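You operate a simulated robot arm through the tools that you are given. There is no shell and no other tool. Be economical: measure what you need, move in short steps, check, and stop when the job is done.

You are at the controls of a simulated two-armed robot. One attempt, no reset.

JOB
Take the yellow plug from the top of the side table and put it on the chair side of the packing table. Put the folded towels from the top of the side table on top of the carton there. Put the purple pot on the top of the side table away on the window side of the packing table. Fetch the test carton from the top of the side table and set it on the cooling shelf. Pick up the tall purple banded beaker with one hand, pass it to the other hand and put it on the top of the side table. Any order will do. Set down upright: yellow plug, purple pot, tall purple banded beaker.

The check looks at the end state, three seconds after you hand in, the way a careful person would. Anything else that was tipped, shoved, dropped, spilled or broken makes it a failure. Flat cloth is picked up by pressing the open fingertips on it (5 to 10 N) and closing them slowly along it; thin cloth reads only 2 to 8 mm in the jaws.

ROBOT AND FRAMES
Two 7-joint arms with two-finger parallel grippers on one trunk, on a base that drives. Base frame: it is fixed to the floor where the robot stands at the start and does not move with it; the origin is under the middle of the robot, x ahead of it, y to its left, z up. Readings come in m, degrees, newtons and seconds.
The left shoulder is at the start at [0.05, 0.187, 1.11], the right one opposite. With the tool pointing down near the work surface each hand reaches from about 0.1 to 0.36 m from the robot's upright axis, wherever it stands, measured 20 degrees to its own side. Places, roughly: carton [0.5, 0.25, 1]; chair side of the packing table [-4.1, 0.5, 0.9]; cooling shelf [0.7, -5.2, 1]; folded towels (15x9x5 cm) [0.5, -0.1, 0.9]; purple pot (6x6x7 cm) [0.7, -0.2, 0.9]; tall purple banded beaker (8x7x18 cm) [-0.1, 1.1, 0.3]; test carton [0.5, -0.25, 0.75]; top of the side table [0.6, -0.1, 0.8]; window side of the packing table [-5.2, 0.5, 0.9]; yellow plug (5x5x6 cm) [0.5, 0.1, 0.9]. Payload 3.43 kg a hand.
The TCP of each hand is the grasp point between the finger pads, 0.03 m short of the fingertips. In the tool frame z runs along the fingers and y along their closing line. Largest opening 0.094 m; finger width 0.028, thickness 0.01; the body of the gripper, 0.05 by 0.096 m, starts 0.055 m behind the TCP.
Orientation is that of the tool frame in the base frame, as [roll, pitch, yaw] about the fixed x, y, z axes, in that order (R = Rz(yaw) Ry(pitch) Rx(roll)). With the fingers straight down and closing along the base's y, the tool's x points along the base's -x, its y along +y and its z along -z.

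CONTROLS
- The arms move only by the tool play_rows. It takes "left_plan", "right_plan" or both (then of equal length, played together; a hand with none holds still); each is a list of rows, each a list of 7 numbers: the closure in counts, from 0 (fully open) to 255 (shut), then the shift along the base's x, y, z in units of 200 mm (1.0 is 200 mm), then the turn, a rotation vector about the base's x, y, z in units of 45 degrees (1.0 is 45 degrees). In form: [[gripper, x, y, z, ax, ay, az], ...]. A call has 1 to 8 rows; each row is the pose to reach, as a shift and turn from the pose commanded when the call began. A call with a number of a shift or a turn outside -1 to 1 is refused whole. A row lasts 0.2 s, in which the tool goes at most 0.05 m and 8.6 degrees; a call with a longer step from one row to the next is refused whole, and so is a gripper value outside its range. Where a pose cannot be reached the arm comes as near as it can. A force on the tool above 40 N (or 10 N above the force at the start of the call, whichever is more), or a blocked arm, ends the call early, and 0.2 s more pass. The fingers move at their own pace (about 0.153 m/s each) and stop on an object; they squeeze with about 22 N. The grip force told is the motor's: it shows also when the fingers shut on nothing. Time passes only in rows, and 0.2 s behind the last, so rows that repeat a pose let the fingers close. The reply holds the time, the measured pose of the TCP, the force on the tool along the base axes, the opening and the grip force, in the units named above and with some noise, with the torque about the TCP (base axes, N m) and any sound that the robot's microphone picked up, and new pictures: "pictures" is both (left out), scene, wrist or none (wrist: the cameras of the hands that moved).
- Cameras (640 x 400 px; columns grow to the right, rows downward): "scene" is now at [0.1476, -0.0078, 1.288]; the picture's right is [-0.09, -1.00, 0.00], its down [-0.41, 0.04, -0.91] and it looks along [0.91, -0.08, -0.42] (base axes); focal length 214 px, centre (320, 200). "left" rides on the left gripper at [0.076, -0.014, -0.102] in its tool frame; the picture's right is [0.18, 0.98, 0.00], its down [-0.75, 0.14, -0.64] and it looks along [-0.63, 0.12, 0.77] (tool axes); focal length 243 px, centre (320, 200). "right" rides on the right gripper at [0.076, 0.014, -0.103] in its tool frame; the picture's right is [-0.18, 0.98, 0.00], its down [-0.75, -0.14, -0.64] and it looks along [-0.63, -0.12, 0.77] (tool axes); focal length 243 px, centre (320, 200).
- move_column(by): slides the trunk up (or, below 0, down) by that many m; the arms and the scene camera ride with it, the base frame stays. It gives what a move gives, with no picture.
- drive_base(legs): drives the robot by 1 to 6 legs, each [ahead, left, turn to the left] in m, m and degrees, along the robot's own axes; the way and the turn of a leg run together, so that a leg with both is an arc; at most 1.5 m and 180 degrees a leg. The arms and the cameras ride along, it lands a little off, and it stops where it bumps. It gives what a move gives, and a new picture of the scene camera.
- aim_head(pan, tilt): turns the head with the scene camera to pan (to the left, within 80 degrees either way) and tilt (down, from -29 to 69), counted from straight ahead of the robot. It gives what a move gives, and a new picture of the scene camera.
- locate(camera, pixels): for up to 12 pixels [column, row] of the newest picture of that camera ("zoom" is the newest enlarged one), the place [x, y, z] in the base frame of the surface seen there, good to about 0.002 m. It takes no simulated time.
- zoom(camera, box): a new picture of the part [left, top, right, bottom] of that camera's present view, enlarged. It takes no simulated time.
- finish_job(): hands the job in; it is judged then, once.

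Keep the steps short. Do not move on a guess: measure, check each grasp and each placing, and mend mistakes. In all there are 117 turns and 260 pictures (those below and enlarged ones count). Leave the grippers open and the arms clear of the work at the hand-in unless told otherwise, and finish with a single line.

The tools are called after "Call:" as a command line: name --argument value ..., lists and objects as JSON in quotes. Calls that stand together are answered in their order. play_rows: Moves the arms, as the interface text tells. Its arguments: {"type":"object","properties":{"left_plan":{"type":"array","items":{"type":"array","items":{"type":"number"}}},"right_plan":{"type":"array","items":{"type":"array","items":{"type":"number"}}},"pictures":{"type":"string","enum":["both","scene","wrist","none"]}},"required":[]} The other tools are called the same way: move_column (by) slides the trunk up or down; drive_base (legs) drives the base; aim_head (pan, tilt) turns the head that bears the scene camera; locate (camera, pixels) gives the place of the surface under pixels of a picture; zoom (camera, box) takes an enlarged picture of a part of a camera's view; finish_job () hands the job in.

At the start:

```text
t: 0.0
left_position: [0.4878, 0.2103, 1.1682]
left_tcp_rot: [180.0, 0.0, -179.9]
left_contact_force: [-0.2, 0.3, -0.3]
left_ft_torque: [-0.01, 0.0, 0.0]
left_gripper_width: 0.0939
left_grip_force: 0.0
right_position: [0.3134, -0.1352, 1.1966]
right_tcp_rot: [180.0, -0.1, -179.9]
right_contact_force: [0.8, 0.0, 0.4]
right_ft_torque: [0.03, -0.02, 0.0]
right_gripper_width: 0.094
right_grip_force: 0.1
trunk travel left (down, up): [-0.325, 0.107]
robot x, y, heading: [-0.0018, 0.0005, -0.0]
head pan, tilt: [-4.9, 24.6]
```

scene: 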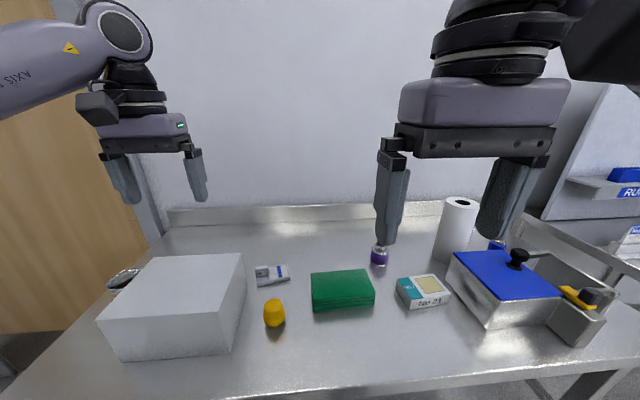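
right: 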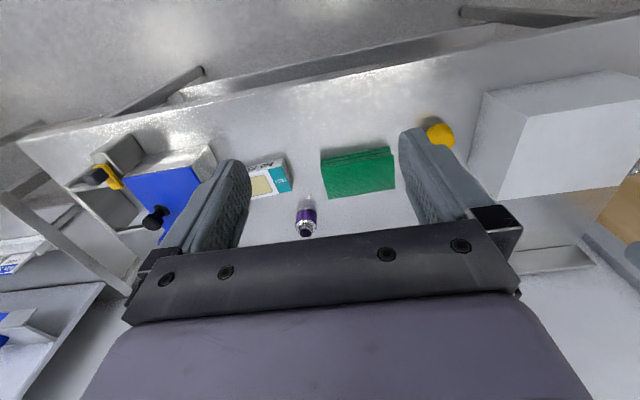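
left: 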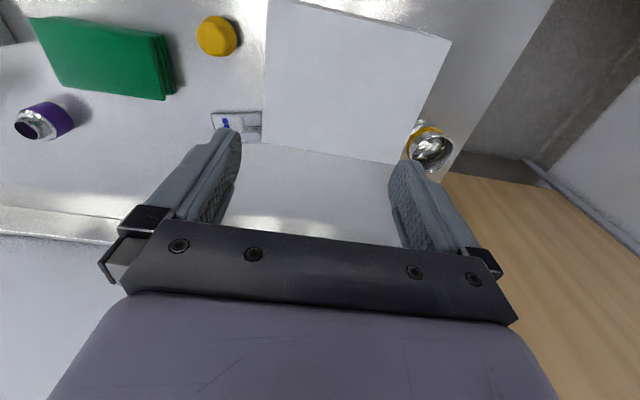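

I see the carton, plug, towels, pot and test carton on the side table. First I measure them.

Call:
locate --camera "scene" --pixels '[[274, 305], [274, 322], [311, 277], [370, 271], [375, 300], [314, 306], [379, 249], [379, 262], [400, 281], [435, 277], [452, 297], [410, 306]]'

Call:
locate --camera "scene" --pixels '[[152, 258], [241, 254], [218, 309], [98, 320], [235, 340], [270, 275], [300, 380], [340, 340], [120, 280], [340, 260], [460, 204], [505, 290]]'

Call:
zoom --camera "scene" --box '[220, 220, 480, 382]'

```text
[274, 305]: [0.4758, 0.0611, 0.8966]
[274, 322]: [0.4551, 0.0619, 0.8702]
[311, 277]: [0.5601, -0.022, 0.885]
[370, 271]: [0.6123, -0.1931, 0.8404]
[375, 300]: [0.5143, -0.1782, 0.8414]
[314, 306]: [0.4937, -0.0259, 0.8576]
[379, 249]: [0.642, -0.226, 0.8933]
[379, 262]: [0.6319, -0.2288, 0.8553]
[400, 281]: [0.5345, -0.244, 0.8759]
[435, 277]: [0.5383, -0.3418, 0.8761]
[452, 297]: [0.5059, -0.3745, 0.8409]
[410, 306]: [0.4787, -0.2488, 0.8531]
```

```text
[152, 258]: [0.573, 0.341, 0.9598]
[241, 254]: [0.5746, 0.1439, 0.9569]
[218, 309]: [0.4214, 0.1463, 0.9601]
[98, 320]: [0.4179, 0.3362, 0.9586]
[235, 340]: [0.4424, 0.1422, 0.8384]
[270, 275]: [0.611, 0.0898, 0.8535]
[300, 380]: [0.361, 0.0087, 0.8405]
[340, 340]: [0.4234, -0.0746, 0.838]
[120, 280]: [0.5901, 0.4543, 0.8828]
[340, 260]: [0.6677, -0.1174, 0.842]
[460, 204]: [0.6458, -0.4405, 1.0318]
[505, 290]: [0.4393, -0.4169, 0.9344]
```

```text
2.46 times, centred on (350, 301) of scene
```

zoom: 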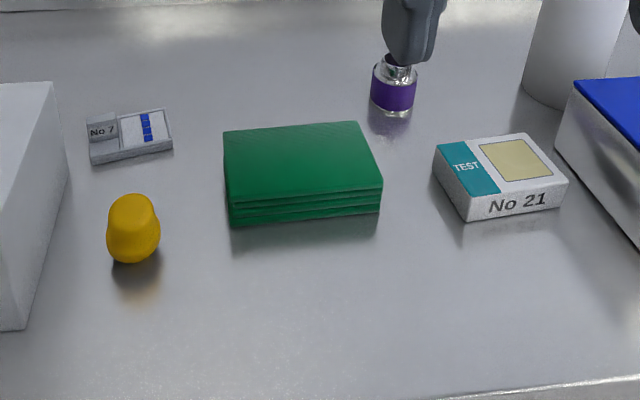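

I measure the towels, test carton and pot more finely in the zoomed picture.

Call:
locate --camera "zoom" --pixels '[[226, 134], [356, 124], [379, 185], [231, 199], [232, 222], [378, 210], [300, 160], [111, 215], [157, 215], [134, 197], [134, 258], [395, 75]]'

Call:
locate --camera "zoom" --pixels '[[437, 148], [524, 136], [565, 178], [469, 194], [471, 220], [561, 203], [373, 95], [415, 95], [393, 112], [95, 155], [170, 145], [160, 110]]'

Call:
zoom --camera "right" --box '[220, 110, 480, 272]'

```text
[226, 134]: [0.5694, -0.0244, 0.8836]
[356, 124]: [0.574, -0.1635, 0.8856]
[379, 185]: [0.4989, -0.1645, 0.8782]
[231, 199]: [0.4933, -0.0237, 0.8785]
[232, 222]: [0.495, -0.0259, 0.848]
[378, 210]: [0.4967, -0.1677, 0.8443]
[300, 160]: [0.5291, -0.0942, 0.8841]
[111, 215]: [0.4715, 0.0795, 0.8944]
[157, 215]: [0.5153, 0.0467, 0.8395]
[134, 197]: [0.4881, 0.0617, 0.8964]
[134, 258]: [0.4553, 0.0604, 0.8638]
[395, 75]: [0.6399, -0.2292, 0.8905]
```

```text
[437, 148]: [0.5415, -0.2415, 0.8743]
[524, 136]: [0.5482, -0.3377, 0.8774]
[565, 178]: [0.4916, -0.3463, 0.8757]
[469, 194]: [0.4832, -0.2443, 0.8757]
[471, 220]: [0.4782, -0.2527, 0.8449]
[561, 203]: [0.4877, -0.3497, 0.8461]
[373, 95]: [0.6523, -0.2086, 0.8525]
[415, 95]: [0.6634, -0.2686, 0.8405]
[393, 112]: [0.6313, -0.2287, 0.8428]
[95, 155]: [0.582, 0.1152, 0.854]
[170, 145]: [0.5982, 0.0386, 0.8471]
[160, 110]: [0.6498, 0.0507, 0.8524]
```

```text
2.46 times, centred on (350, 191) of right
```

zoom: 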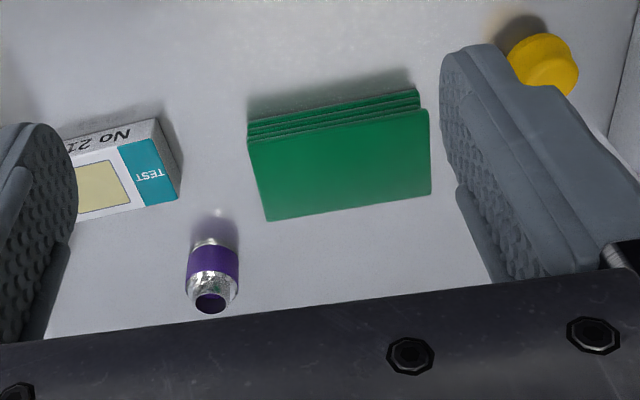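

The towels are about 8.4 x 14.5 cm, centre [0.535, -0.095], top at z 0.884. They fit the jaws when closed along x. I'll use the left hand: turn it toward 90° while moving over the towels, and move the right hand aside.

Call:
play_rows --left_plan '[[0, 0, -0.15, 0, 0, 0, 0.167], [0, 0.05, -0.3, 0, 0, 0, 0.333], [0, 0.1, -0.45, 0, 0, 0, 0.5], [0, 0.15, -0.6, 0, 0, 0, 0.667], [0, 0.2, -0.8, 0, 0, 0, 0.833], [0, 0.23, -1, 0, 0, 0, 1.0]]' --right_plan '[[0, 0, -0.2, 0, 0, 0, 0], [0, 0, -0.4, 0, 0, 0, 0], [0, 0, -0.6, 0, 0, 0, 0], [0, 0, -0.8, 0, 0, 0, 0], [0, 0, -0.9, 0, 0, 0, 0], [0, 0, -0.9, 0, 0, 0, 0]]' --pictures "none"

Call:
play_rows --left_plan '[[0, 0, -0.1, -0.1, 0, 0, 0.167], [0, 0, -0.2, -0.2, 0, 0, 0.333], [0, 0, -0.3, -0.3, 0, 0, 0.5], [0, 0, -0.4, -0.4, 0, 0, 0.667], [0, 0, -0.5, -0.5, 0, 0, 0.833], [0, 0, -0.526, -0.6, 0, 0, 1.0], [0, 0, -0.526, -0.6, 0, 0, 1.0]]' --pictures "both"

```text
t: 1.4
left_position: [0.5298, 0.0137, 1.1408]
left_tcp_rot: [180.0, 0.1, -134.8]
left_contact_force: [1.3, -0.1, -0.6]
left_ft_torque: [-0.05, 0.03, -0.03]
left_gripper_width: 0.0941
left_grip_force: 0.0
left hand out of reach, approached as far as the arm can: row 6
right_position: [0.3145, -0.3153, 1.1964]
right_tcp_rot: [-180.0, -0.2, -180.0]
right_contact_force: [-0.3, -0.2, 0.4]
right_ft_torque: [-0.07, 0.04, -0.02]
right_gripper_width: 0.094
right_grip_force: 0.1
trunk travel left (down, up): [-0.325, 0.107]
robot x, y, heading: [-0.0007, 0.0033, -0.2]
head pan, tilt: [-4.9, 24.6]
```

```text
t: 3.2
left_position: [0.5421, -0.0464, 1.0281]
left_tcp_rot: [-179.8, -1.0, -86.5]
left_contact_force: [-0.7, -0.6, -0.3]
left_ft_torque: [0.02, 0.01, -0.05]
left_gripper_width: 0.0939
left_grip_force: 0.0
left hand out of reach, approached as far as the arm can: row 4, 5, 6, 7
right_position: [0.3142, -0.3157, 1.1965]
right_tcp_rot: [180.0, 0.0, 179.9]
right_contact_force: [0.3, -0.6, -0.2]
right_ft_torque: [-0.04, 0.0, 0.01]
right_gripper_width: 0.0938
right_grip_force: 0.0
trunk travel left (down, up): [-0.325, 0.107]
robot x, y, heading: [0.0026, 0.0006, -0.1]
head pan, tilt: [-4.9, 24.6]
stopped in row 7 (left hand): the arm was blocked; the commanded pose is now the measured one
```

scene: 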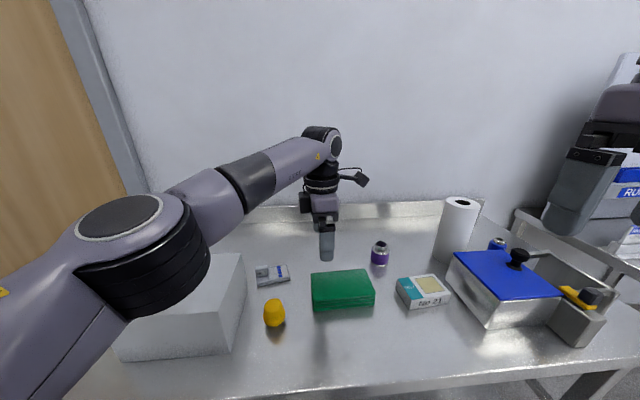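
left: 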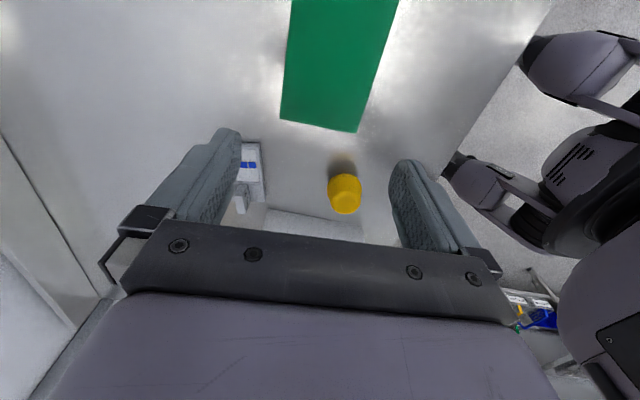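

The left arm reaches its limit at this y. I'll drive the robot 0.15 m to the right so the towels fall in its zone.

Call:
drive_base --legs '[[0, -0.15, 0]]'

```text
t: 4.6
left_position: [0.5417, -0.1946, 1.027]
left_tcp_rot: [-179.7, -1.0, -86.3]
left_contact_force: [0.7, 1.5, 0.1]
left_ft_torque: [0.03, -0.01, -0.03]
left_gripper_width: 0.0941
left_grip_force: 0.0
right_position: [0.3148, -0.4637, 1.1969]
right_tcp_rot: [-179.9, 0.0, -179.8]
right_contact_force: [0.4, -0.4, -0.1]
right_ft_torque: [0.01, 0.02, 0.0]
right_gripper_width: 0.0941
right_grip_force: 0.2
trunk travel left (down, up): [-0.325, 0.107]
robot x, y, heading: [0.0007, -0.148, 0.3]
head pan, tilt: [-4.9, 24.6]
```

scene: 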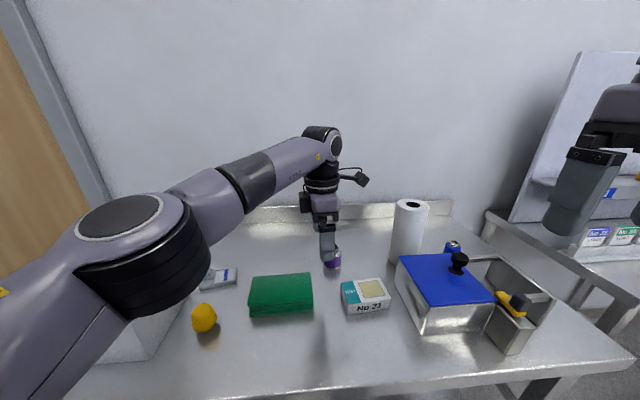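

Now I place the hand right over the towels: shift y +0.10, and down to just above them, trimming the angle.

Call:
play_rows --left_plan '[[0, -0.01, 0.2, 0, 0, 0, 0], [0, -0.02, 0.4, 0, 0.01, 0, -0.01], [0, -0.028, 0.498, -0.1, 0.02, 0, -0.03], [0, -0.028, 0.498, -0.3, 0.022, 0, -0.031], [0, -0.028, 0.498, -0.48, 0.022, 0, -0.031], [0, -0.028, 0.498, -0.48, 0.022, 0, -0.031]]' --pictures "both"

```text
t: 6.0
left_position: [0.5353, -0.0962, 0.9336]
left_tcp_rot: [-179.6, 0.0, -87.6]
left_contact_force: [0.3, 0.0, -0.2]
left_ft_torque: [-0.01, 0.02, 0.02]
left_gripper_width: 0.0941
left_grip_force: 0.0
right_position: [0.3147, -0.4621, 1.1962]
right_tcp_rot: [-180.0, -0.1, -179.8]
right_contact_force: [-0.4, -0.1, 0.0]
right_ft_torque: [-0.01, 0.0, -0.02]
right_gripper_width: 0.0941
right_grip_force: 0.1
trunk travel left (down, up): [-0.325, 0.107]
robot x, y, heading: [0.0023, -0.1474, 0.3]
head pan, tilt: [-4.9, 24.6]
```

scene: 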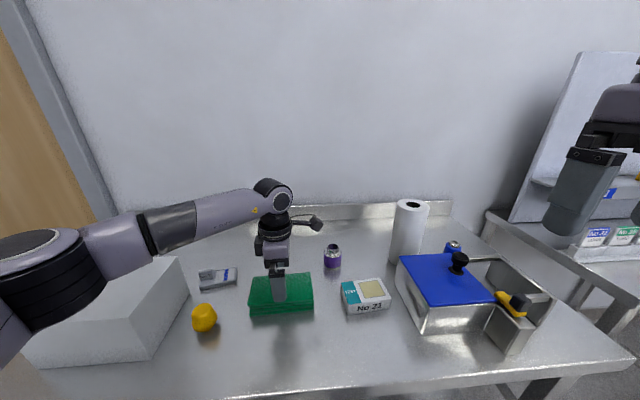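
left: 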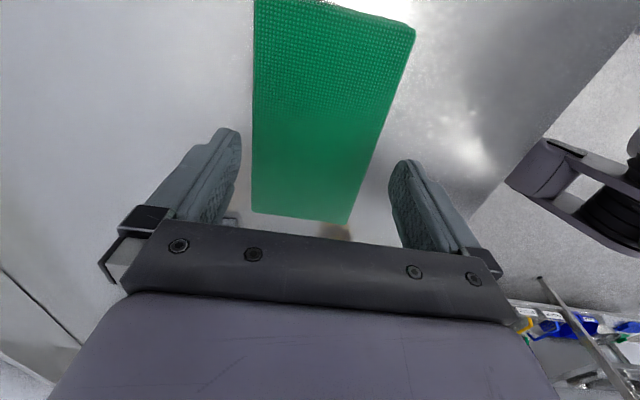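

I check the towel edges from the wrist camera.

Call:
locate --camera "left" --pixels '[[255, 190], [255, 120], [257, 20], [347, 212], [380, 130], [408, 45], [408, 30], [255, 5]]'

Call:
zoom --camera "left" --box '[200, 80, 440, 230]'

```text
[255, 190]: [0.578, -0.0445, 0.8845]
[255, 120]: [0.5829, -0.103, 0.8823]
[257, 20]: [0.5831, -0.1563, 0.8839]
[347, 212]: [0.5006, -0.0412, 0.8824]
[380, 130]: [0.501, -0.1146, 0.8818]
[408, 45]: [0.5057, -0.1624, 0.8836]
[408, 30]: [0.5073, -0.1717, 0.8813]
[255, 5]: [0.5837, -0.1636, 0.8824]
```

```text
2.67 times, centred on (320, 155) of left
```

zoom: 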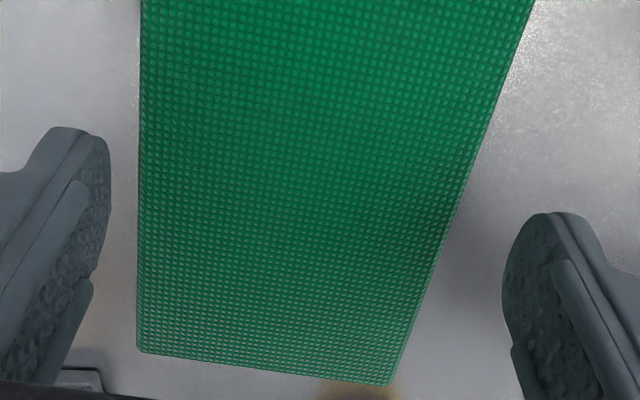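

The top spans x ≈ 0.499–0.583, so I shift x by +4.5 mm and lower to TCP z 0.878 (tips 8 mm above the table).

Call:
play_rows --left_plan '[[0, 0.022, 0, 0, 0, 0, 0], [0, 0.022, 0, -0.08, 0, 0, 0], [0, 0.022, 0, -0.16, 0, 0, 0], [0, 0.022, 0, -0.22, 0, 0, 0], [0, 0.022, 0, -0.278, 0, 0, 0], [0, 0.022, 0, -0.278, 0, 0, 0]]' --pictures "wrist"

```text
t: 7.4
left_position: [0.5405, -0.0949, 0.8766]
left_tcp_rot: [-179.6, 0.0, -87.7]
left_contact_force: [-0.4, 0.1, -0.4]
left_ft_torque: [-0.01, 0.02, 0.0]
left_gripper_width: 0.0943
left_grip_force: 0.0
right_position: [0.3145, -0.4642, 1.1955]
right_tcp_rot: [-180.0, 0.1, -179.9]
right_contact_force: [-0.2, 0.2, 0.4]
right_ft_torque: [0.03, 0.0, 0.0]
right_gripper_width: 0.0944
right_grip_force: 0.0
trunk travel left (down, up): [-0.325, 0.107]
robot x, y, heading: [-0.0004, -0.1427, 0.3]
head pan, tilt: [-4.9, 24.6]
```

left: 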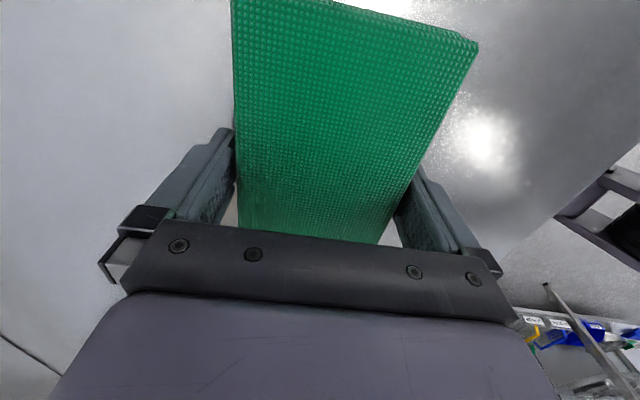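

No force, and the fingers straddle the stack. I close, then lift a little.

Call:
play_rows --left_plan '[[100, 0, 0, 0, 0, 0, 0], [255, 0, 0, 0, 0, 0, 0], [255, 0, 0, 0, 0, 0, 0], [255, 0, 0, 0.1, 0, 0, 0], [255, 0, 0, 0.25, 0, 0, 0], [255, 0, 0, 0.45, 0, 0, 0], [255, 0, 0, 0.65, 0, 0, 0], [255, 0, 0, 0.8, 0, 0, 0]]' --pictures "both"

```text
t: 9.2
left_position: [0.5412, -0.0949, 1.0376]
left_tcp_rot: [-179.8, -0.1, -87.8]
left_contact_force: [-0.9, 0.0, -0.1]
left_ft_torque: [0.0, 0.03, -0.03]
left_gripper_width: 0.0
left_grip_force: 21.6
right_position: [0.3146, -0.4634, 1.1967]
right_tcp_rot: [179.9, -0.1, -179.9]
right_contact_force: [0.2, 0.5, -0.3]
right_ft_torque: [0.01, -0.02, 0.02]
right_gripper_width: 0.0941
right_grip_force: 0.0
trunk travel left (down, up): [-0.325, 0.107]
robot x, y, heading: [0.0023, -0.1425, 0.2]
head pan, tilt: [-4.9, 24.6]
```

scene: 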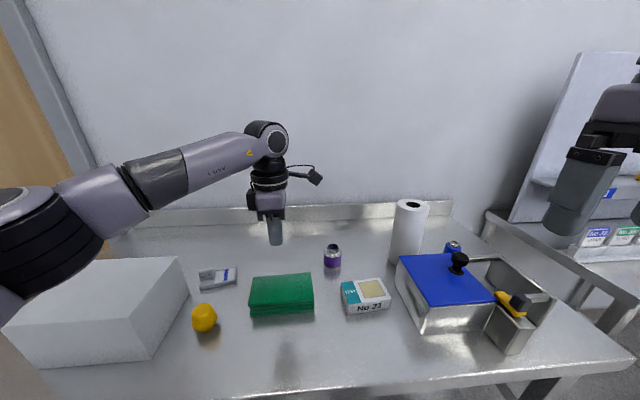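
left: 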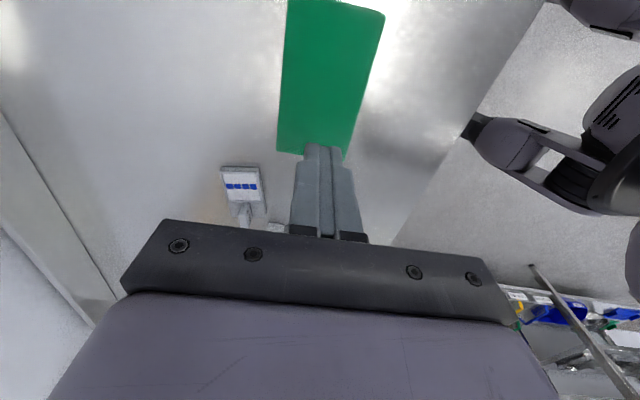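

The jaws read 0.0 and the towels stayed. I look closely at what happened.

Call:
zoom --camera "scene" --box '[180, 240, 340, 340]'

Call:
locate --camera "left" --pixels '[[285, 20], [280, 130], [380, 20], [350, 130], [315, 130], [330, 60]]'

```text
4.00 times, centred on (260, 290) of scene
```

zoom: 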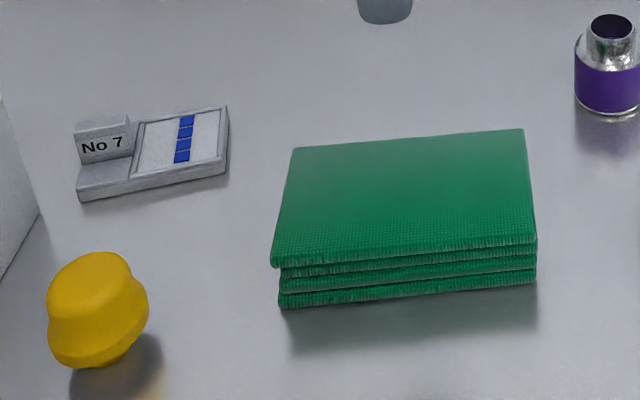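

```text
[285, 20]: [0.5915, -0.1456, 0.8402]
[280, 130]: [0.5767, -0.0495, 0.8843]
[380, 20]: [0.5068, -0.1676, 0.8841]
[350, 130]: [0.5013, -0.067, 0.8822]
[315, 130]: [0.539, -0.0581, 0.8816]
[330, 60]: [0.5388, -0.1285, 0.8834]
```

The stack seems intact; perhaps it slipped out while lifting. I go down again with open jaws, close, and read the width before lifting.

Call:
play_rows --left_plan '[[0, 0, 0, 0, 0, 0, 0], [0, 0, 0, -0.2, 0, 0, 0], [0, 0, 0, -0.4, 0, 0, 0], [0, 0, 0, -0.55, 0, 0, 0], [0, 0, 0, -0.7, 0, 0, 0], [0, 0, 0, -0.8, 0, 0, 0], [0, 0, 0, -0.813, 0, 0, 0], [0, 0, 0, -0.813, 0, 0, 0]]' --pictures "none"

Call:
play_rows --left_plan '[[40, 0, 0, 0, 0, 0, 0], [80, 0, 0, 0, 0, 0, 0], [120, 0, 0, 0, 0, 0, 0]]' --pictures "both"

```text
t: 11.0
left_position: [0.5408, -0.0935, 0.8736]
left_tcp_rot: [-179.7, 0.0, -87.6]
left_contact_force: [-0.2, 0.1, -0.1]
left_ft_torque: [0.01, 0.01, 0.01]
left_gripper_width: 0.0942
left_grip_force: 0.1
right_position: [0.3145, -0.4639, 1.1963]
right_tcp_rot: [179.9, 0.0, -179.8]
right_contact_force: [1.2, -0.2, 0.8]
right_ft_torque: [-0.02, -0.02, 0.0]
right_gripper_width: 0.0943
right_grip_force: 0.0
trunk travel left (down, up): [-0.325, 0.107]
robot x, y, heading: [0.0014, -0.1478, 0.1]
head pan, tilt: [-4.9, 24.6]
```

```text
t: 11.8
left_position: [0.5409, -0.0937, 0.8744]
left_tcp_rot: [-179.6, 0.0, -87.6]
left_contact_force: [-0.3, -0.1, 0.6]
left_ft_torque: [-0.01, 0.0, 0.0]
left_gripper_width: 0.0889
left_grip_force: 21.6
right_position: [0.3144, -0.464, 1.1967]
right_tcp_rot: [-179.9, 0.0, -179.8]
right_contact_force: [0.0, 0.1, 0.1]
right_ft_torque: [0.0, -0.01, -0.04]
right_gripper_width: 0.0941
right_grip_force: 0.1
trunk travel left (down, up): [-0.325, 0.107]
robot x, y, heading: [0.001, -0.146, 0.0]
head pan, tilt: [-4.9, 24.6]
```

scene: 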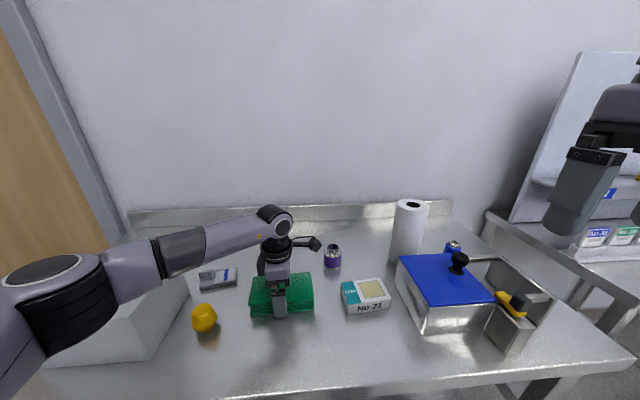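
left: 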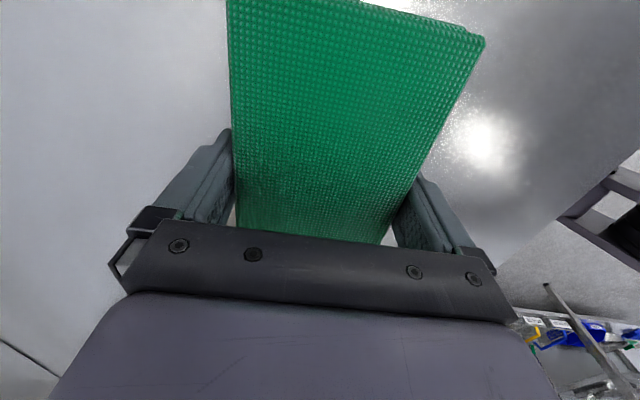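

Now the jaws hold at 0.089 m with 21.6 N. I command full closure and lift slowly by a small amount.

Call:
play_rows --left_plan '[[255, 0, 0, 0, 0, 0, 0], [255, 0, 0, 0, 0, 0, 0], [255, 0, 0, 0.02, 0, 0, 0], [255, 0, 0, 0.04, 0, 0, 0], [255, 0, 0, 0.06, 0, 0, 0], [255, 0, 0, 0.08, 0, 0, 0]]' --pictures "both"

```text
t: 13.2
left_position: [0.5408, -0.0948, 0.8896]
left_tcp_rot: [-179.7, 0.1, -87.7]
left_contact_force: [-0.4, -0.2, -1.1]
left_ft_torque: [0.01, 0.0, 0.02]
left_gripper_width: 0.0889
left_grip_force: 22.1
right_position: [0.3156, -0.4645, 1.197]
right_tcp_rot: [179.9, -0.1, -179.8]
right_contact_force: [0.9, 0.4, 0.5]
right_ft_torque: [0.03, 0.03, 0.0]
right_gripper_width: 0.0942
right_grip_force: 0.1
trunk travel left (down, up): [-0.325, 0.107]
robot x, y, heading: [-0.0002, -0.148, 0.2]
head pan, tilt: [-4.9, 24.6]
```

scene: 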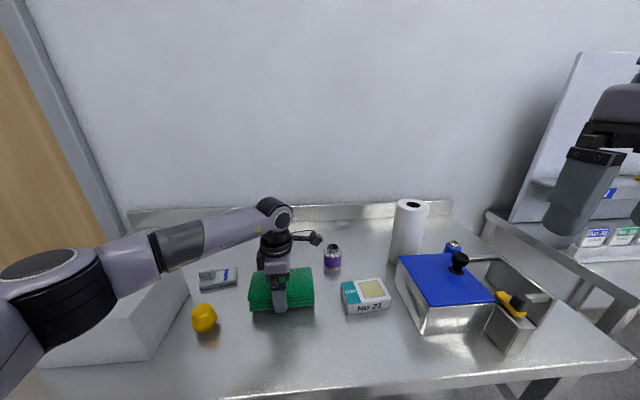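
left: 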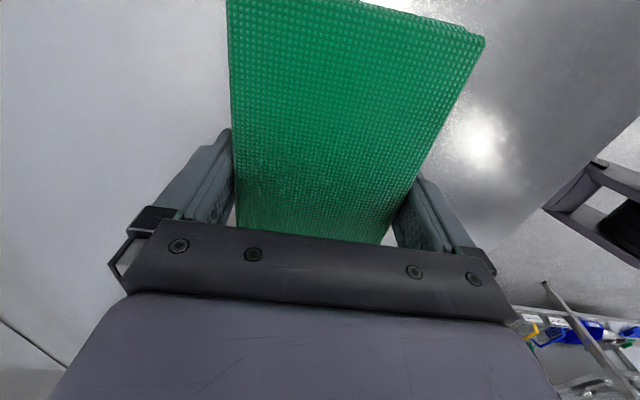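

It is lifted (width still 0.089). I continue the lift gently.

Call:
play_rows --left_plan '[[255, 0, 0, 0.05, 0, 0, 0], [255, 0, 0, 0.11, 0, 0, 0], [255, 0, 0, 0.18, 0, 0, 0], [255, 0, 0, 0.25, 0, 0, 0], [255, 0, 0, 0.32, 0, 0, 0], [255, 0, 0, 0.39, 0, 0, 0], [255, 0, 0, 0.46, 0, 0, 0], [255, 0, 0, 0.5, 0, 0, 0]]' --pictures "none"

Call:
play_rows --left_plan '[[255, 0, 0, 0.05, 0, 0, 0], [255, 0, 0, 0.11, 0, 0, 0], [255, 0, 0, 0.18, 0, 0, 0], [255, 0, 0, 0.24, 0, 0, 0], [255, 0, 0, 0.27, 0, 0, 0], [255, 0, 0, 0.27, 0, 0, 0]]' --pictures "both"

```text
t: 15.0
left_position: [0.5423, -0.0949, 0.9899]
left_tcp_rot: [-179.8, -0.1, -87.7]
left_contact_force: [0.2, 0.5, -0.9]
left_ft_torque: [0.0, -0.03, 0.0]
left_gripper_width: 0.089
left_grip_force: 21.3
right_position: [0.3155, -0.4627, 1.1964]
right_tcp_rot: [-180.0, 0.0, -179.7]
right_contact_force: [-0.1, 0.0, 0.2]
right_ft_torque: [-0.01, -0.03, 0.03]
right_gripper_width: 0.094
right_grip_force: 0.0
trunk travel left (down, up): [-0.325, 0.107]
robot x, y, heading: [0.0013, -0.1492, 0.3]
head pan, tilt: [-4.9, 24.6]
```

```text
t: 16.4
left_position: [0.5398, -0.0949, 1.0452]
left_tcp_rot: [-179.7, 0.0, -87.7]
left_contact_force: [0.0, -0.2, -1.9]
left_ft_torque: [0.0, 0.01, 0.0]
left_gripper_width: 0.0889
left_grip_force: 22.7
right_position: [0.315, -0.4635, 1.1965]
right_tcp_rot: [-180.0, 0.0, -179.7]
right_contact_force: [-0.8, -0.1, -0.2]
right_ft_torque: [-0.02, 0.0, 0.0]
right_gripper_width: 0.094
right_grip_force: 0.1
trunk travel left (down, up): [-0.325, 0.107]
robot x, y, heading: [-0.0041, -0.1479, 0.2]
head pan, tilt: [-4.9, 24.6]
```

scene: 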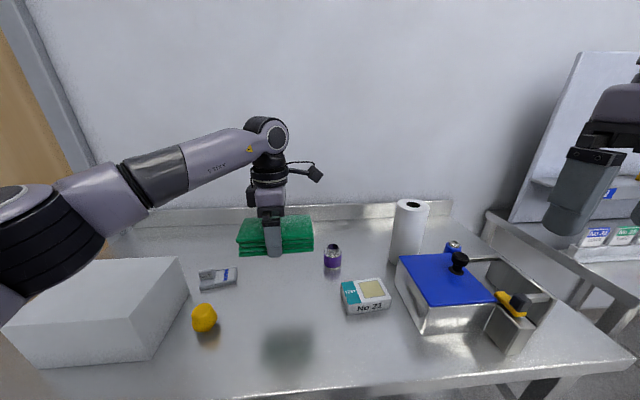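
left: 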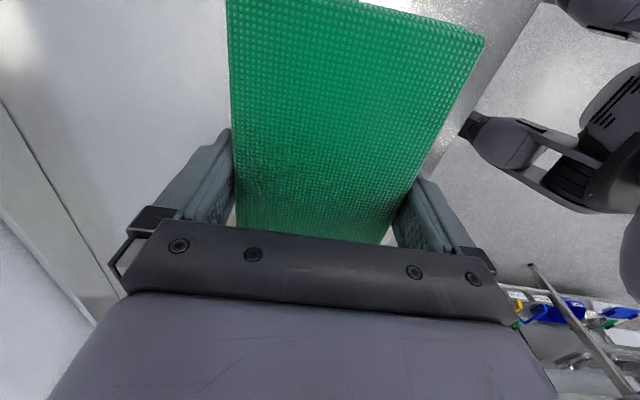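

Held firmly, bottom at about 1.01. I drive back 0.15 m left, then move the arm over the carton.

Call:
drive_base --legs '[[0, 0.15, 0]]'

Call:
play_rows --left_plan '[[255, -0.02, 0.07, 0, 0, 0, 0], [255, -0.05, 0.2, 0, 0, 0, 0], [255, -0.08, 0.35, 0, 0, 0, 0], [255, -0.12, 0.5, 0, 0, 0, 0], [255, -0.15, 0.65, 0, 0, 0, -0.02], [255, -0.18, 0.8, 0, 0, 0, -0.04], [255, -0.2, 0.9, 0, 0, 0, -0.05], [255, -0.2, 0.92, 0, 0, 0, -0.05]]' --pictures "both"

```text
t: 17.7
left_position: [0.5407, 0.052, 1.0433]
left_tcp_rot: [-179.7, -0.1, -87.7]
left_contact_force: [0.4, 0.6, -1.6]
left_ft_torque: [0.03, 0.02, -0.02]
left_gripper_width: 0.089
left_grip_force: 21.5
right_position: [0.3157, -0.3157, 1.1958]
right_tcp_rot: [-179.9, 0.0, -179.8]
right_contact_force: [0.2, 0.5, -1.4]
right_ft_torque: [-0.02, -0.01, 0.01]
right_gripper_width: 0.0941
right_grip_force: 0.1
trunk travel left (down, up): [-0.325, 0.107]
robot x, y, heading: [0.001, -0.0011, 0.1]
head pan, tilt: [-4.9, 24.6]
```

scene: 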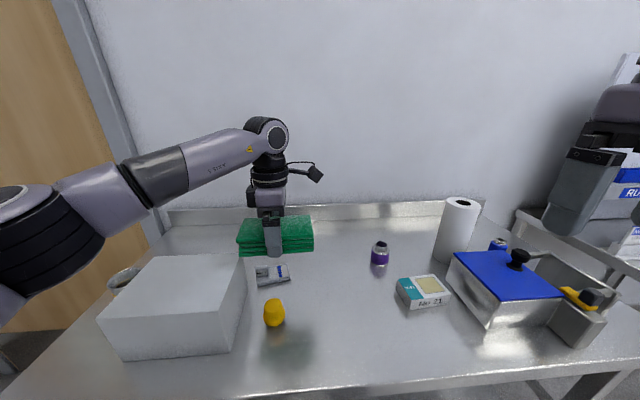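

```text
t: 19.5
left_position: [0.501, 0.2336, 1.0423]
left_tcp_rot: [-179.7, 0.0, -90.0]
left_contact_force: [-0.3, 0.0, -1.7]
left_ft_torque: [-0.01, 0.02, 0.0]
left_gripper_width: 0.0891
left_grip_force: 21.7
right_position: [0.3148, -0.317, 1.1953]
right_tcp_rot: [-179.9, 0.1, -179.8]
right_contact_force: [-0.4, 0.4, 0.1]
right_ft_torque: [-0.01, 0.0, 0.0]
right_gripper_width: 0.094
right_grip_force: 0.1
trunk travel left (down, up): [-0.325, 0.107]
robot x, y, heading: [-0.0017, -0.0014, 0.1]
head pan, tilt: [-4.9, 24.6]
```

scene: 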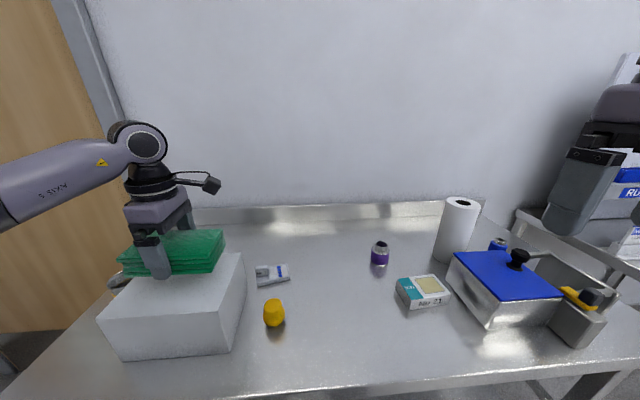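
left: 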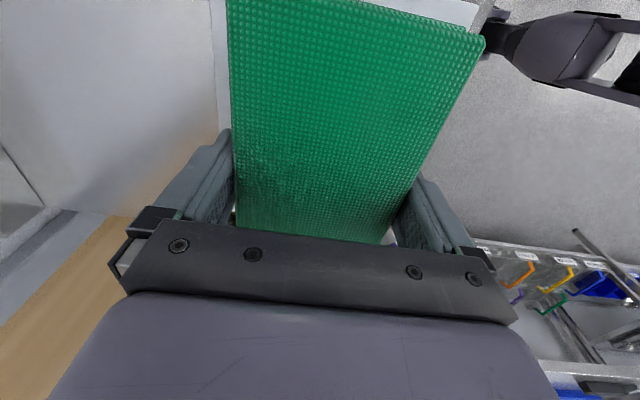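

Now I lower onto the carton: bottom is 0.034 below the TCP, carton top 0.959, so TCP about 0.994.

Call:
play_rows --left_plan '[[255, 0, 0, -0.06, 0, 0, 0], [255, 0, 0, -0.12, 0, 0, 0], [255, 0, 0, -0.17, 0, 0, 0], [255, 0, 0, -0.21, 0, 0, 0], [255, 0, 0, -0.23, 0, 0, 0], [255, 0, 0, -0.243, 0, 0, 0], [255, 0, 0, -0.243, 0, 0, 0]]' --pictures "scene"

```text
t: 21.1
left_position: [0.5001, 0.2361, 0.9955]
left_tcp_rot: [-179.7, 0.0, -89.9]
left_contact_force: [-0.5, 0.3, -2.1]
left_ft_torque: [0.0, -0.02, 0.0]
left_gripper_width: 0.0891
left_grip_force: 21.5
right_position: [0.3146, -0.3167, 1.1973]
right_tcp_rot: [-180.0, 0.0, -179.7]
right_contact_force: [-1.4, -0.1, 0.1]
right_ft_torque: [-0.03, 0.02, -0.01]
right_gripper_width: 0.0942
right_grip_force: 0.0
trunk travel left (down, up): [-0.325, 0.107]
robot x, y, heading: [0.0005, -0.002, 0.2]
head pan, tilt: [-4.9, 24.6]
```

scene: 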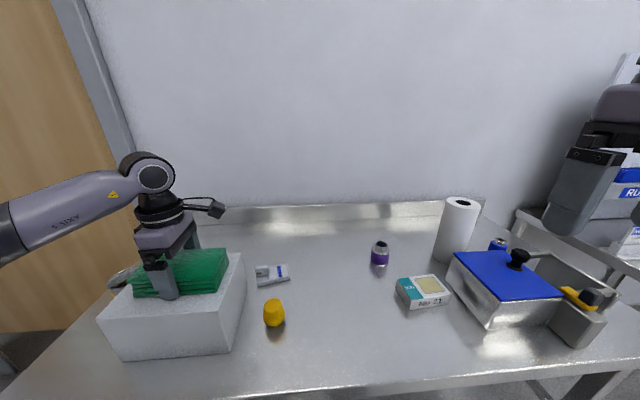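

Still carrying the weight (-2 N); I go 3 mm further in small steps, watching the force.

Call:
play_rows --left_plan '[[255, 0, 0, -0.008, 0, 0, 0], [255, 0, 0, -0.016, 0, 0, 0], [255, 0, 0, -0.016, 0, 0, 0]]' --pictures "none"

```text
t: 21.9
left_position: [0.5006, 0.2358, 0.9945]
left_tcp_rot: [-179.5, -0.1, -89.9]
left_contact_force: [2.7, 4.0, 14.4]
left_ft_torque: [0.08, 0.57, -0.17]
left_gripper_width: 0.0891
left_grip_force: 21.6
right_position: [0.3143, -0.3179, 1.1959]
right_tcp_rot: [180.0, 0.1, -179.9]
right_contact_force: [0.4, -0.1, 0.1]
right_ft_torque: [0.0, -0.04, -0.04]
right_gripper_width: 0.094
right_grip_force: 0.1
trunk travel left (down, up): [-0.325, 0.107]
robot x, y, heading: [0.0014, -0.0066, 0.1]
head pan, tilt: [-4.9, 24.6]
```

Contact reached (14 N). I ease up 1 mm, open, and rise.

Call:
play_rows --left_plan '[[255, 0, 0, 0.008, 0, 0, 0], [150, 0, 0, 0.008, 0, 0, 0], [0, 0, 0, 0.008, 0, 0, 0], [0, 0, 0, 0.008, 0, 0, 0], [0, 0, 0, 0.1, 0, 0, 0], [0, 0, 0, 0.25, 0, 0, 0], [0, 0, 0, 0.45, 0, 0, 0], [0, 0, 0, 0.6, 0, 0, 0]]' --pictures "both"

```text
t: 23.7
left_position: [0.5006, 0.2366, 1.1114]
left_tcp_rot: [-179.7, 0.0, -90.0]
left_contact_force: [-1.1, -0.4, 0.3]
left_ft_torque: [-0.01, -0.02, -0.02]
left_gripper_width: 0.0941
left_grip_force: 0.0
right_position: [0.3142, -0.3178, 1.1961]
right_tcp_rot: [180.0, 0.1, -179.7]
right_contact_force: [0.1, 0.0, -0.1]
right_ft_torque: [-0.01, 0.01, -0.03]
right_gripper_width: 0.0938
right_grip_force: 0.1
trunk travel left (down, up): [-0.325, 0.107]
robot x, y, heading: [0.0004, -0.0025, -0.1]
head pan, tilt: [-4.9, 24.6]
```

scene: 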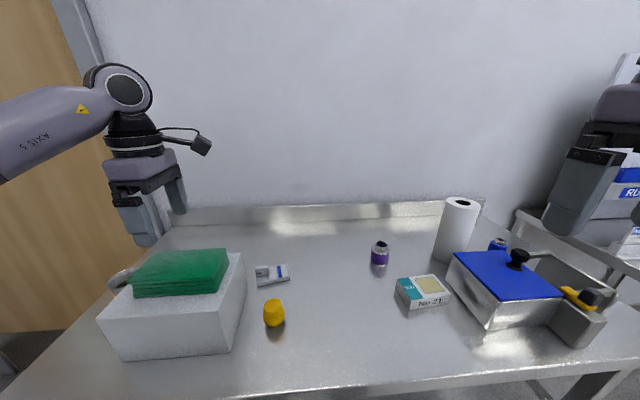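
left: 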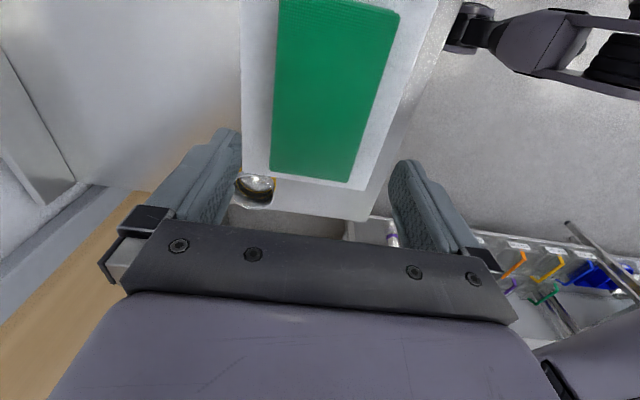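

Towels sit well on the carton. Next, the plug with the left hand and the pot with the right: I move both above them.

Call:
play_rows --left_plan '[[0, -0.01, -0.15, 0, 0, 0, 0], [0, -0.02, -0.35, 0, 0, 0, 0], [0, -0.04, -0.55, 0, 0, 0, 0], [0, -0.06, -0.75, 0, 0, 0, 0], [0, -0.07, -0.873, 0, 0, 0, 0], [0, -0.07, -0.873, -0.2, 0, 0, 0], [0, -0.07, -0.873, -0.4, 0, 0, 0], [0, -0.07, -0.873, -0.5, 0, 0, 0]]' --right_plan '[[0, 0.15, 0.05, 0, 0, 0, 0], [0, 0.35, 0.1, 0, 0, 0, 0], [0, 0.55, 0.2, 0, 0, 0, 0], [0, 0.75, 0.3, 0, 0, 0, 0], [0, 0.9, 0.4, 0, 0, 0, 0], [0, 1.0, 0.42, -0.1, 0, 0, 0], [0, 1.0, 0.42, -0.3, 0, 0, 0], [0, 1.0, 0.42, -0.4, 0, 0, 0]]' --pictures "both"

```text
t: 25.5
left_position: [0.486, 0.0618, 1.0112]
left_tcp_rot: [-179.7, 0.0, -90.0]
left_contact_force: [-0.6, 0.3, -0.8]
left_ft_torque: [0.0, 0.03, -0.01]
left_gripper_width: 0.094
left_grip_force: 0.1
right_position: [0.5148, -0.2329, 1.1165]
right_tcp_rot: [-180.0, 0.0, -179.8]
right_contact_force: [0.0, -0.6, -0.1]
right_ft_torque: [-0.01, -0.01, 0.03]
right_gripper_width: 0.0937
right_grip_force: 0.0
trunk travel left (down, up): [-0.325, 0.107]
robot x, y, heading: [-0.0035, -0.0023, 0.4]
head pan, tilt: [-4.9, 24.6]
```

scene: 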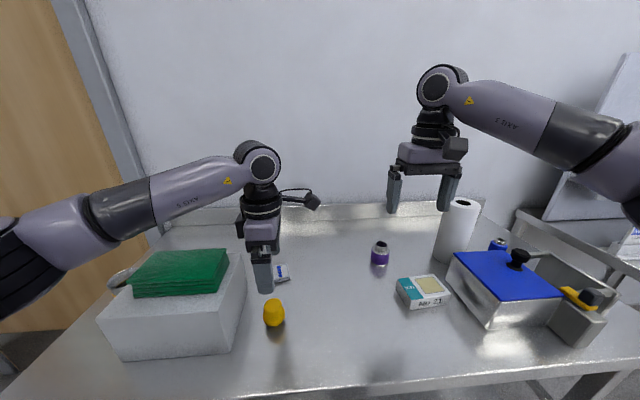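
right: 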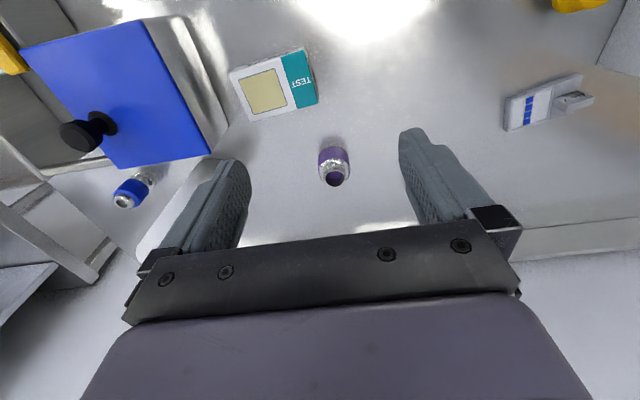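
left: 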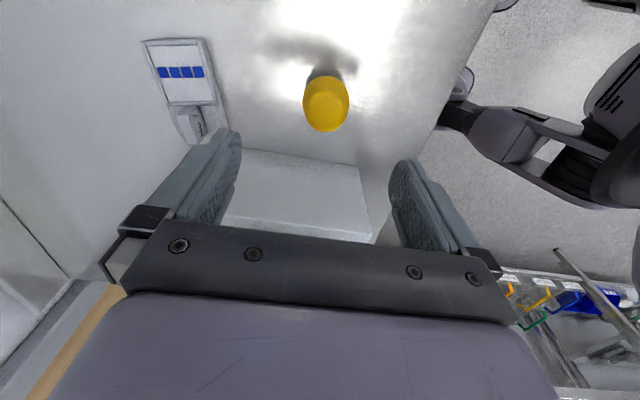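

I measure plug and pot from the wrist cameras.

Call:
locate --camera "left" --pixels '[[327, 115], [306, 105], [347, 100], [325, 128], [325, 85], [322, 78]]'

Call:
zoom --camera "left" --box '[246, 40, 406, 140]'

Call:
locate --camera "right" --pixels '[[336, 178], [320, 162], [348, 160], [333, 150], [335, 168]]'

Call:
zoom --camera "right" --box '[254, 120, 414, 220]'

```text
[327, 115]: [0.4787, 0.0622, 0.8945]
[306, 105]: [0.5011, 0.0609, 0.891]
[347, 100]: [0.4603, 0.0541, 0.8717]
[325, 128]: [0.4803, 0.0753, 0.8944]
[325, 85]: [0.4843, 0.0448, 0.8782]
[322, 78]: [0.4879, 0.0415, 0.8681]
```

```text
4.00 times, centred on (326, 90) of left
```

zoom: 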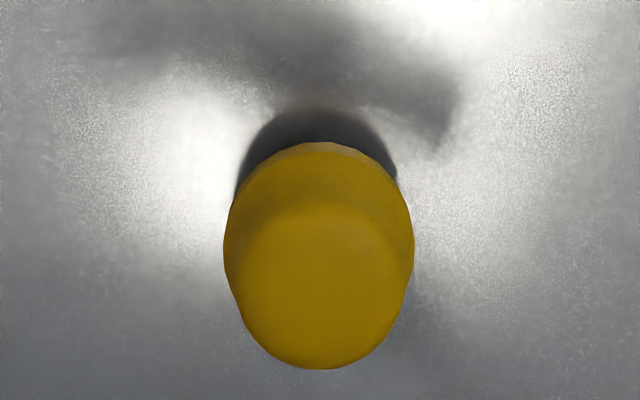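

```text
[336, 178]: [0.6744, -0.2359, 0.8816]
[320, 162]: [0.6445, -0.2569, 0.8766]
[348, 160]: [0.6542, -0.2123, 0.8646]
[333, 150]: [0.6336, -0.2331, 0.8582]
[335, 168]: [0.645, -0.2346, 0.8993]
```

```text
4.00 times, centred on (334, 170) of right
```

zoom: 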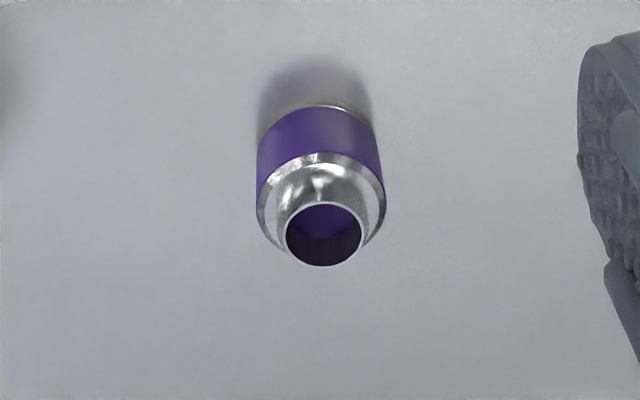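

Plug centre ≈ [0.482, 0.062], pot centre ≈ [0.657, -0.2345]. Left goes down over the plug to TCP 0.874; right moves over the pot, staying above.

Call:
play_rows --left_plan '[[0, -0.01, 0, -0.1, 0, 0, 0], [0, -0.02, 0, -0.25, 0, 0, 0], [0, -0.02, 0, -0.4, 0, 0, 0], [0, -0.02, 0, -0.52, 0, 0, 0], [0, -0.02, 0, -0.6, 0, 0, 0], [0, -0.02, 0, -0.66, 0, 0, 0], [0, -0.02, 0, -0.686, 0, 0, 0], [0, -0.02, 0, -0.686, 0, 0, 0]]' --right_plan '[[0, 0.15, 0, 0, 0, 0, 0], [0, 0.35, 0, -0.1, 0, 0, 0], [0, 0.55, 0, -0.2, 0, 0, 0], [0, 0.71, 0, -0.3, 0, 0, 0], [0, 0.71, -0.005, -0.5, 0, 0, 0], [0, 0.71, -0.008, -0.7, 0, 0, 0], [0, 0.71, -0.008, -0.85, 0, 0, 0], [0, 0.71, -0.008, -0.85, 0, 0, 0]]' --pictures "both"

```text
t: 27.3
left_position: [0.4822, 0.0594, 0.8755]
left_tcp_rot: [-179.8, 0.0, -90.0]
left_contact_force: [-0.5, -0.8, -0.3]
left_ft_torque: [-0.02, 0.01, 0.0]
left_gripper_width: 0.094
left_grip_force: 0.0
right_position: [0.6355, -0.2433, 0.9523]
right_tcp_rot: [180.0, 0.0, -180.0]
right_contact_force: [0.2, 0.9, 0.0]
right_ft_torque: [0.02, 0.05, 0.02]
right_gripper_width: 0.0937
right_grip_force: 0.1
right hand out of reach, approached as far as the arm can: row 3, 4, 5, 6, 7, 8
trunk travel left (down, up): [-0.325, 0.107]
robot x, y, heading: [0.0047, -0.0036, 0.2]
head pan, tilt: [-4.9, 24.6]
```

scene: 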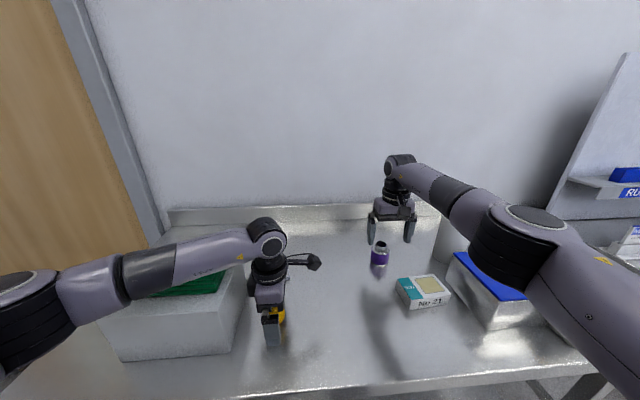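
right: 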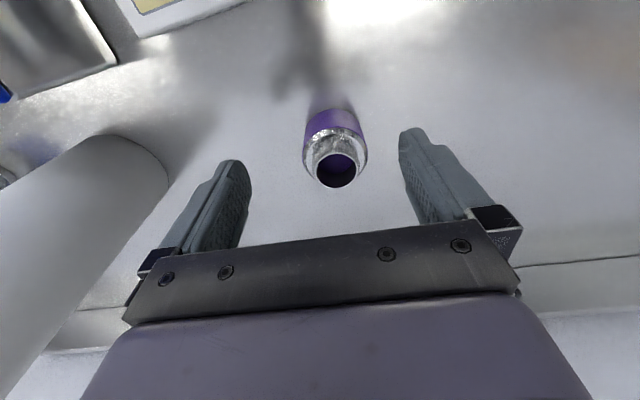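
left: 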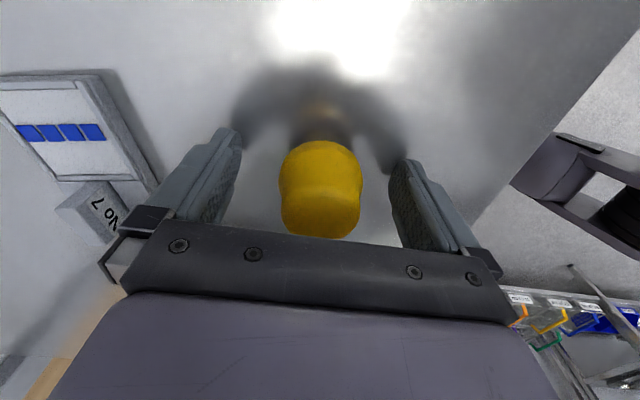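

Right is ~2 cm short of the pot. First I close on the plug and lift it gently; the right hand rises.

Call:
play_rows --left_plan '[[120, 0, 0, 0, 0, 0, 0], [255, 0, 0, 0, 0, 0, 0], [255, 0, 0, 0, 0, 0, 0], [255, 0, 0, 0.03, 0, 0, 0], [255, 0, 0, 0.08, 0, 0, 0], [255, 0, 0, 0.15, 0, 0, 0], [255, 0, 0, 0.25, 0, 0, 0], [255, 0, 0, 0.35, 0, 0, 0]]' --pictures "wrist"

```text
t: 29.1
left_position: [0.4827, 0.0618, 0.9458]
left_tcp_rot: [-179.8, 0.0, -90.0]
left_contact_force: [0.3, 0.3, -0.2]
left_ft_torque: [-0.01, 0.04, 0.0]
left_gripper_width: 0.0465
left_grip_force: 22.0
right_position: [0.6343, -0.2431, 0.9538]
right_tcp_rot: [180.0, -0.1, -179.8]
right_contact_force: [1.6, 0.2, 0.9]
right_ft_torque: [0.0, -0.02, 0.02]
right_gripper_width: 0.0939
right_grip_force: 0.0
trunk travel left (down, up): [-0.325, 0.107]
robot x, y, heading: [-0.0017, -0.0023, 0.2]
head pan, tilt: [-4.9, 24.6]
```

left: 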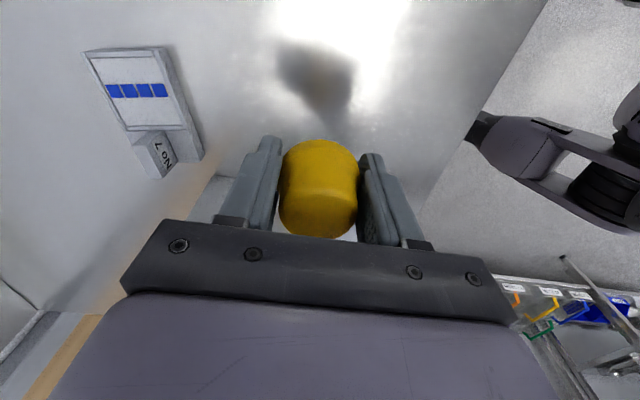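

Plug held at 46 mm. I raise both hands, then drive 6 cm ahead so the right hand reaches the pot.

Call:
play_rows --left_plan '[[255, 0, 0, 0.1, 0, 0, 0], [255, 0, 0, 0.25, 0, 0, 0], [255, 0, 0, 0.4, 0, 0, 0], [255, 0, 0, 0.6, 0, 0, 0], [255, 0, 0, 0.7, 0, 0, 0]]' --right_plan '[[0, 0, 0, 0.05, 0, 0, 0], [0, 0, 0, 0.1, 0, 0, 0], [0, 0, 0, 0.15, 0, 0, 0], [0, 0, 0, 0.15, 0, 0, 0], [0, 0, 0, 0.15, 0, 0, 0]]' --pictures "none"

Call:
drive_base --legs '[[0.06, 0, 0]]'

```text
t: 30.3
left_position: [0.4824, 0.0608, 1.0837]
left_tcp_rot: [-179.6, 0.0, -90.0]
left_contact_force: [-0.4, 0.4, 0.0]
left_ft_torque: [0.01, 0.03, 0.01]
left_gripper_width: 0.0463
left_grip_force: 21.8
right_position: [0.6339, -0.2428, 0.9824]
right_tcp_rot: [179.9, 0.1, -179.8]
right_contact_force: [0.2, -0.4, 0.2]
right_ft_torque: [0.02, 0.01, -0.02]
right_gripper_width: 0.094
right_grip_force: 0.1
trunk travel left (down, up): [-0.325, 0.107]
robot x, y, heading: [0.0022, -0.0047, 0.1]
head pan, tilt: [-4.9, 24.6]
```

```text
t: 31.3
left_position: [0.5417, 0.0629, 1.0836]
left_tcp_rot: [-179.6, 0.1, -89.8]
left_contact_force: [0.1, -0.3, -0.4]
left_ft_torque: [0.01, 0.03, -0.02]
left_gripper_width: 0.0467
left_grip_force: 22.0
right_position: [0.6929, -0.2412, 0.983]
right_tcp_rot: [179.9, -0.1, -179.8]
right_contact_force: [0.5, -0.3, -0.3]
right_ft_torque: [0.02, -0.01, 0.0]
right_gripper_width: 0.0938
right_grip_force: 0.1
trunk travel left (down, up): [-0.325, 0.107]
robot x, y, heading: [0.0618, -0.0042, 0.2]
head pan, tilt: [-4.9, 24.6]
```

scene: 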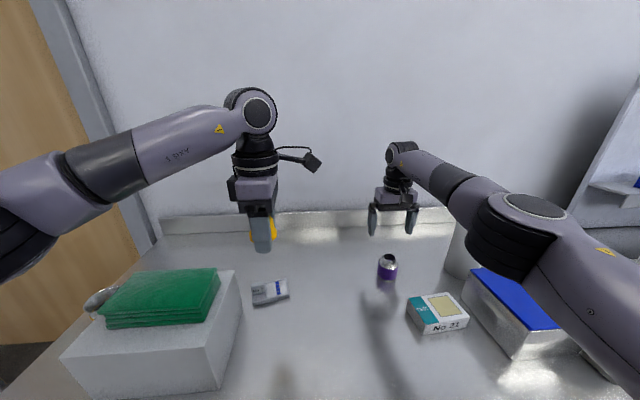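

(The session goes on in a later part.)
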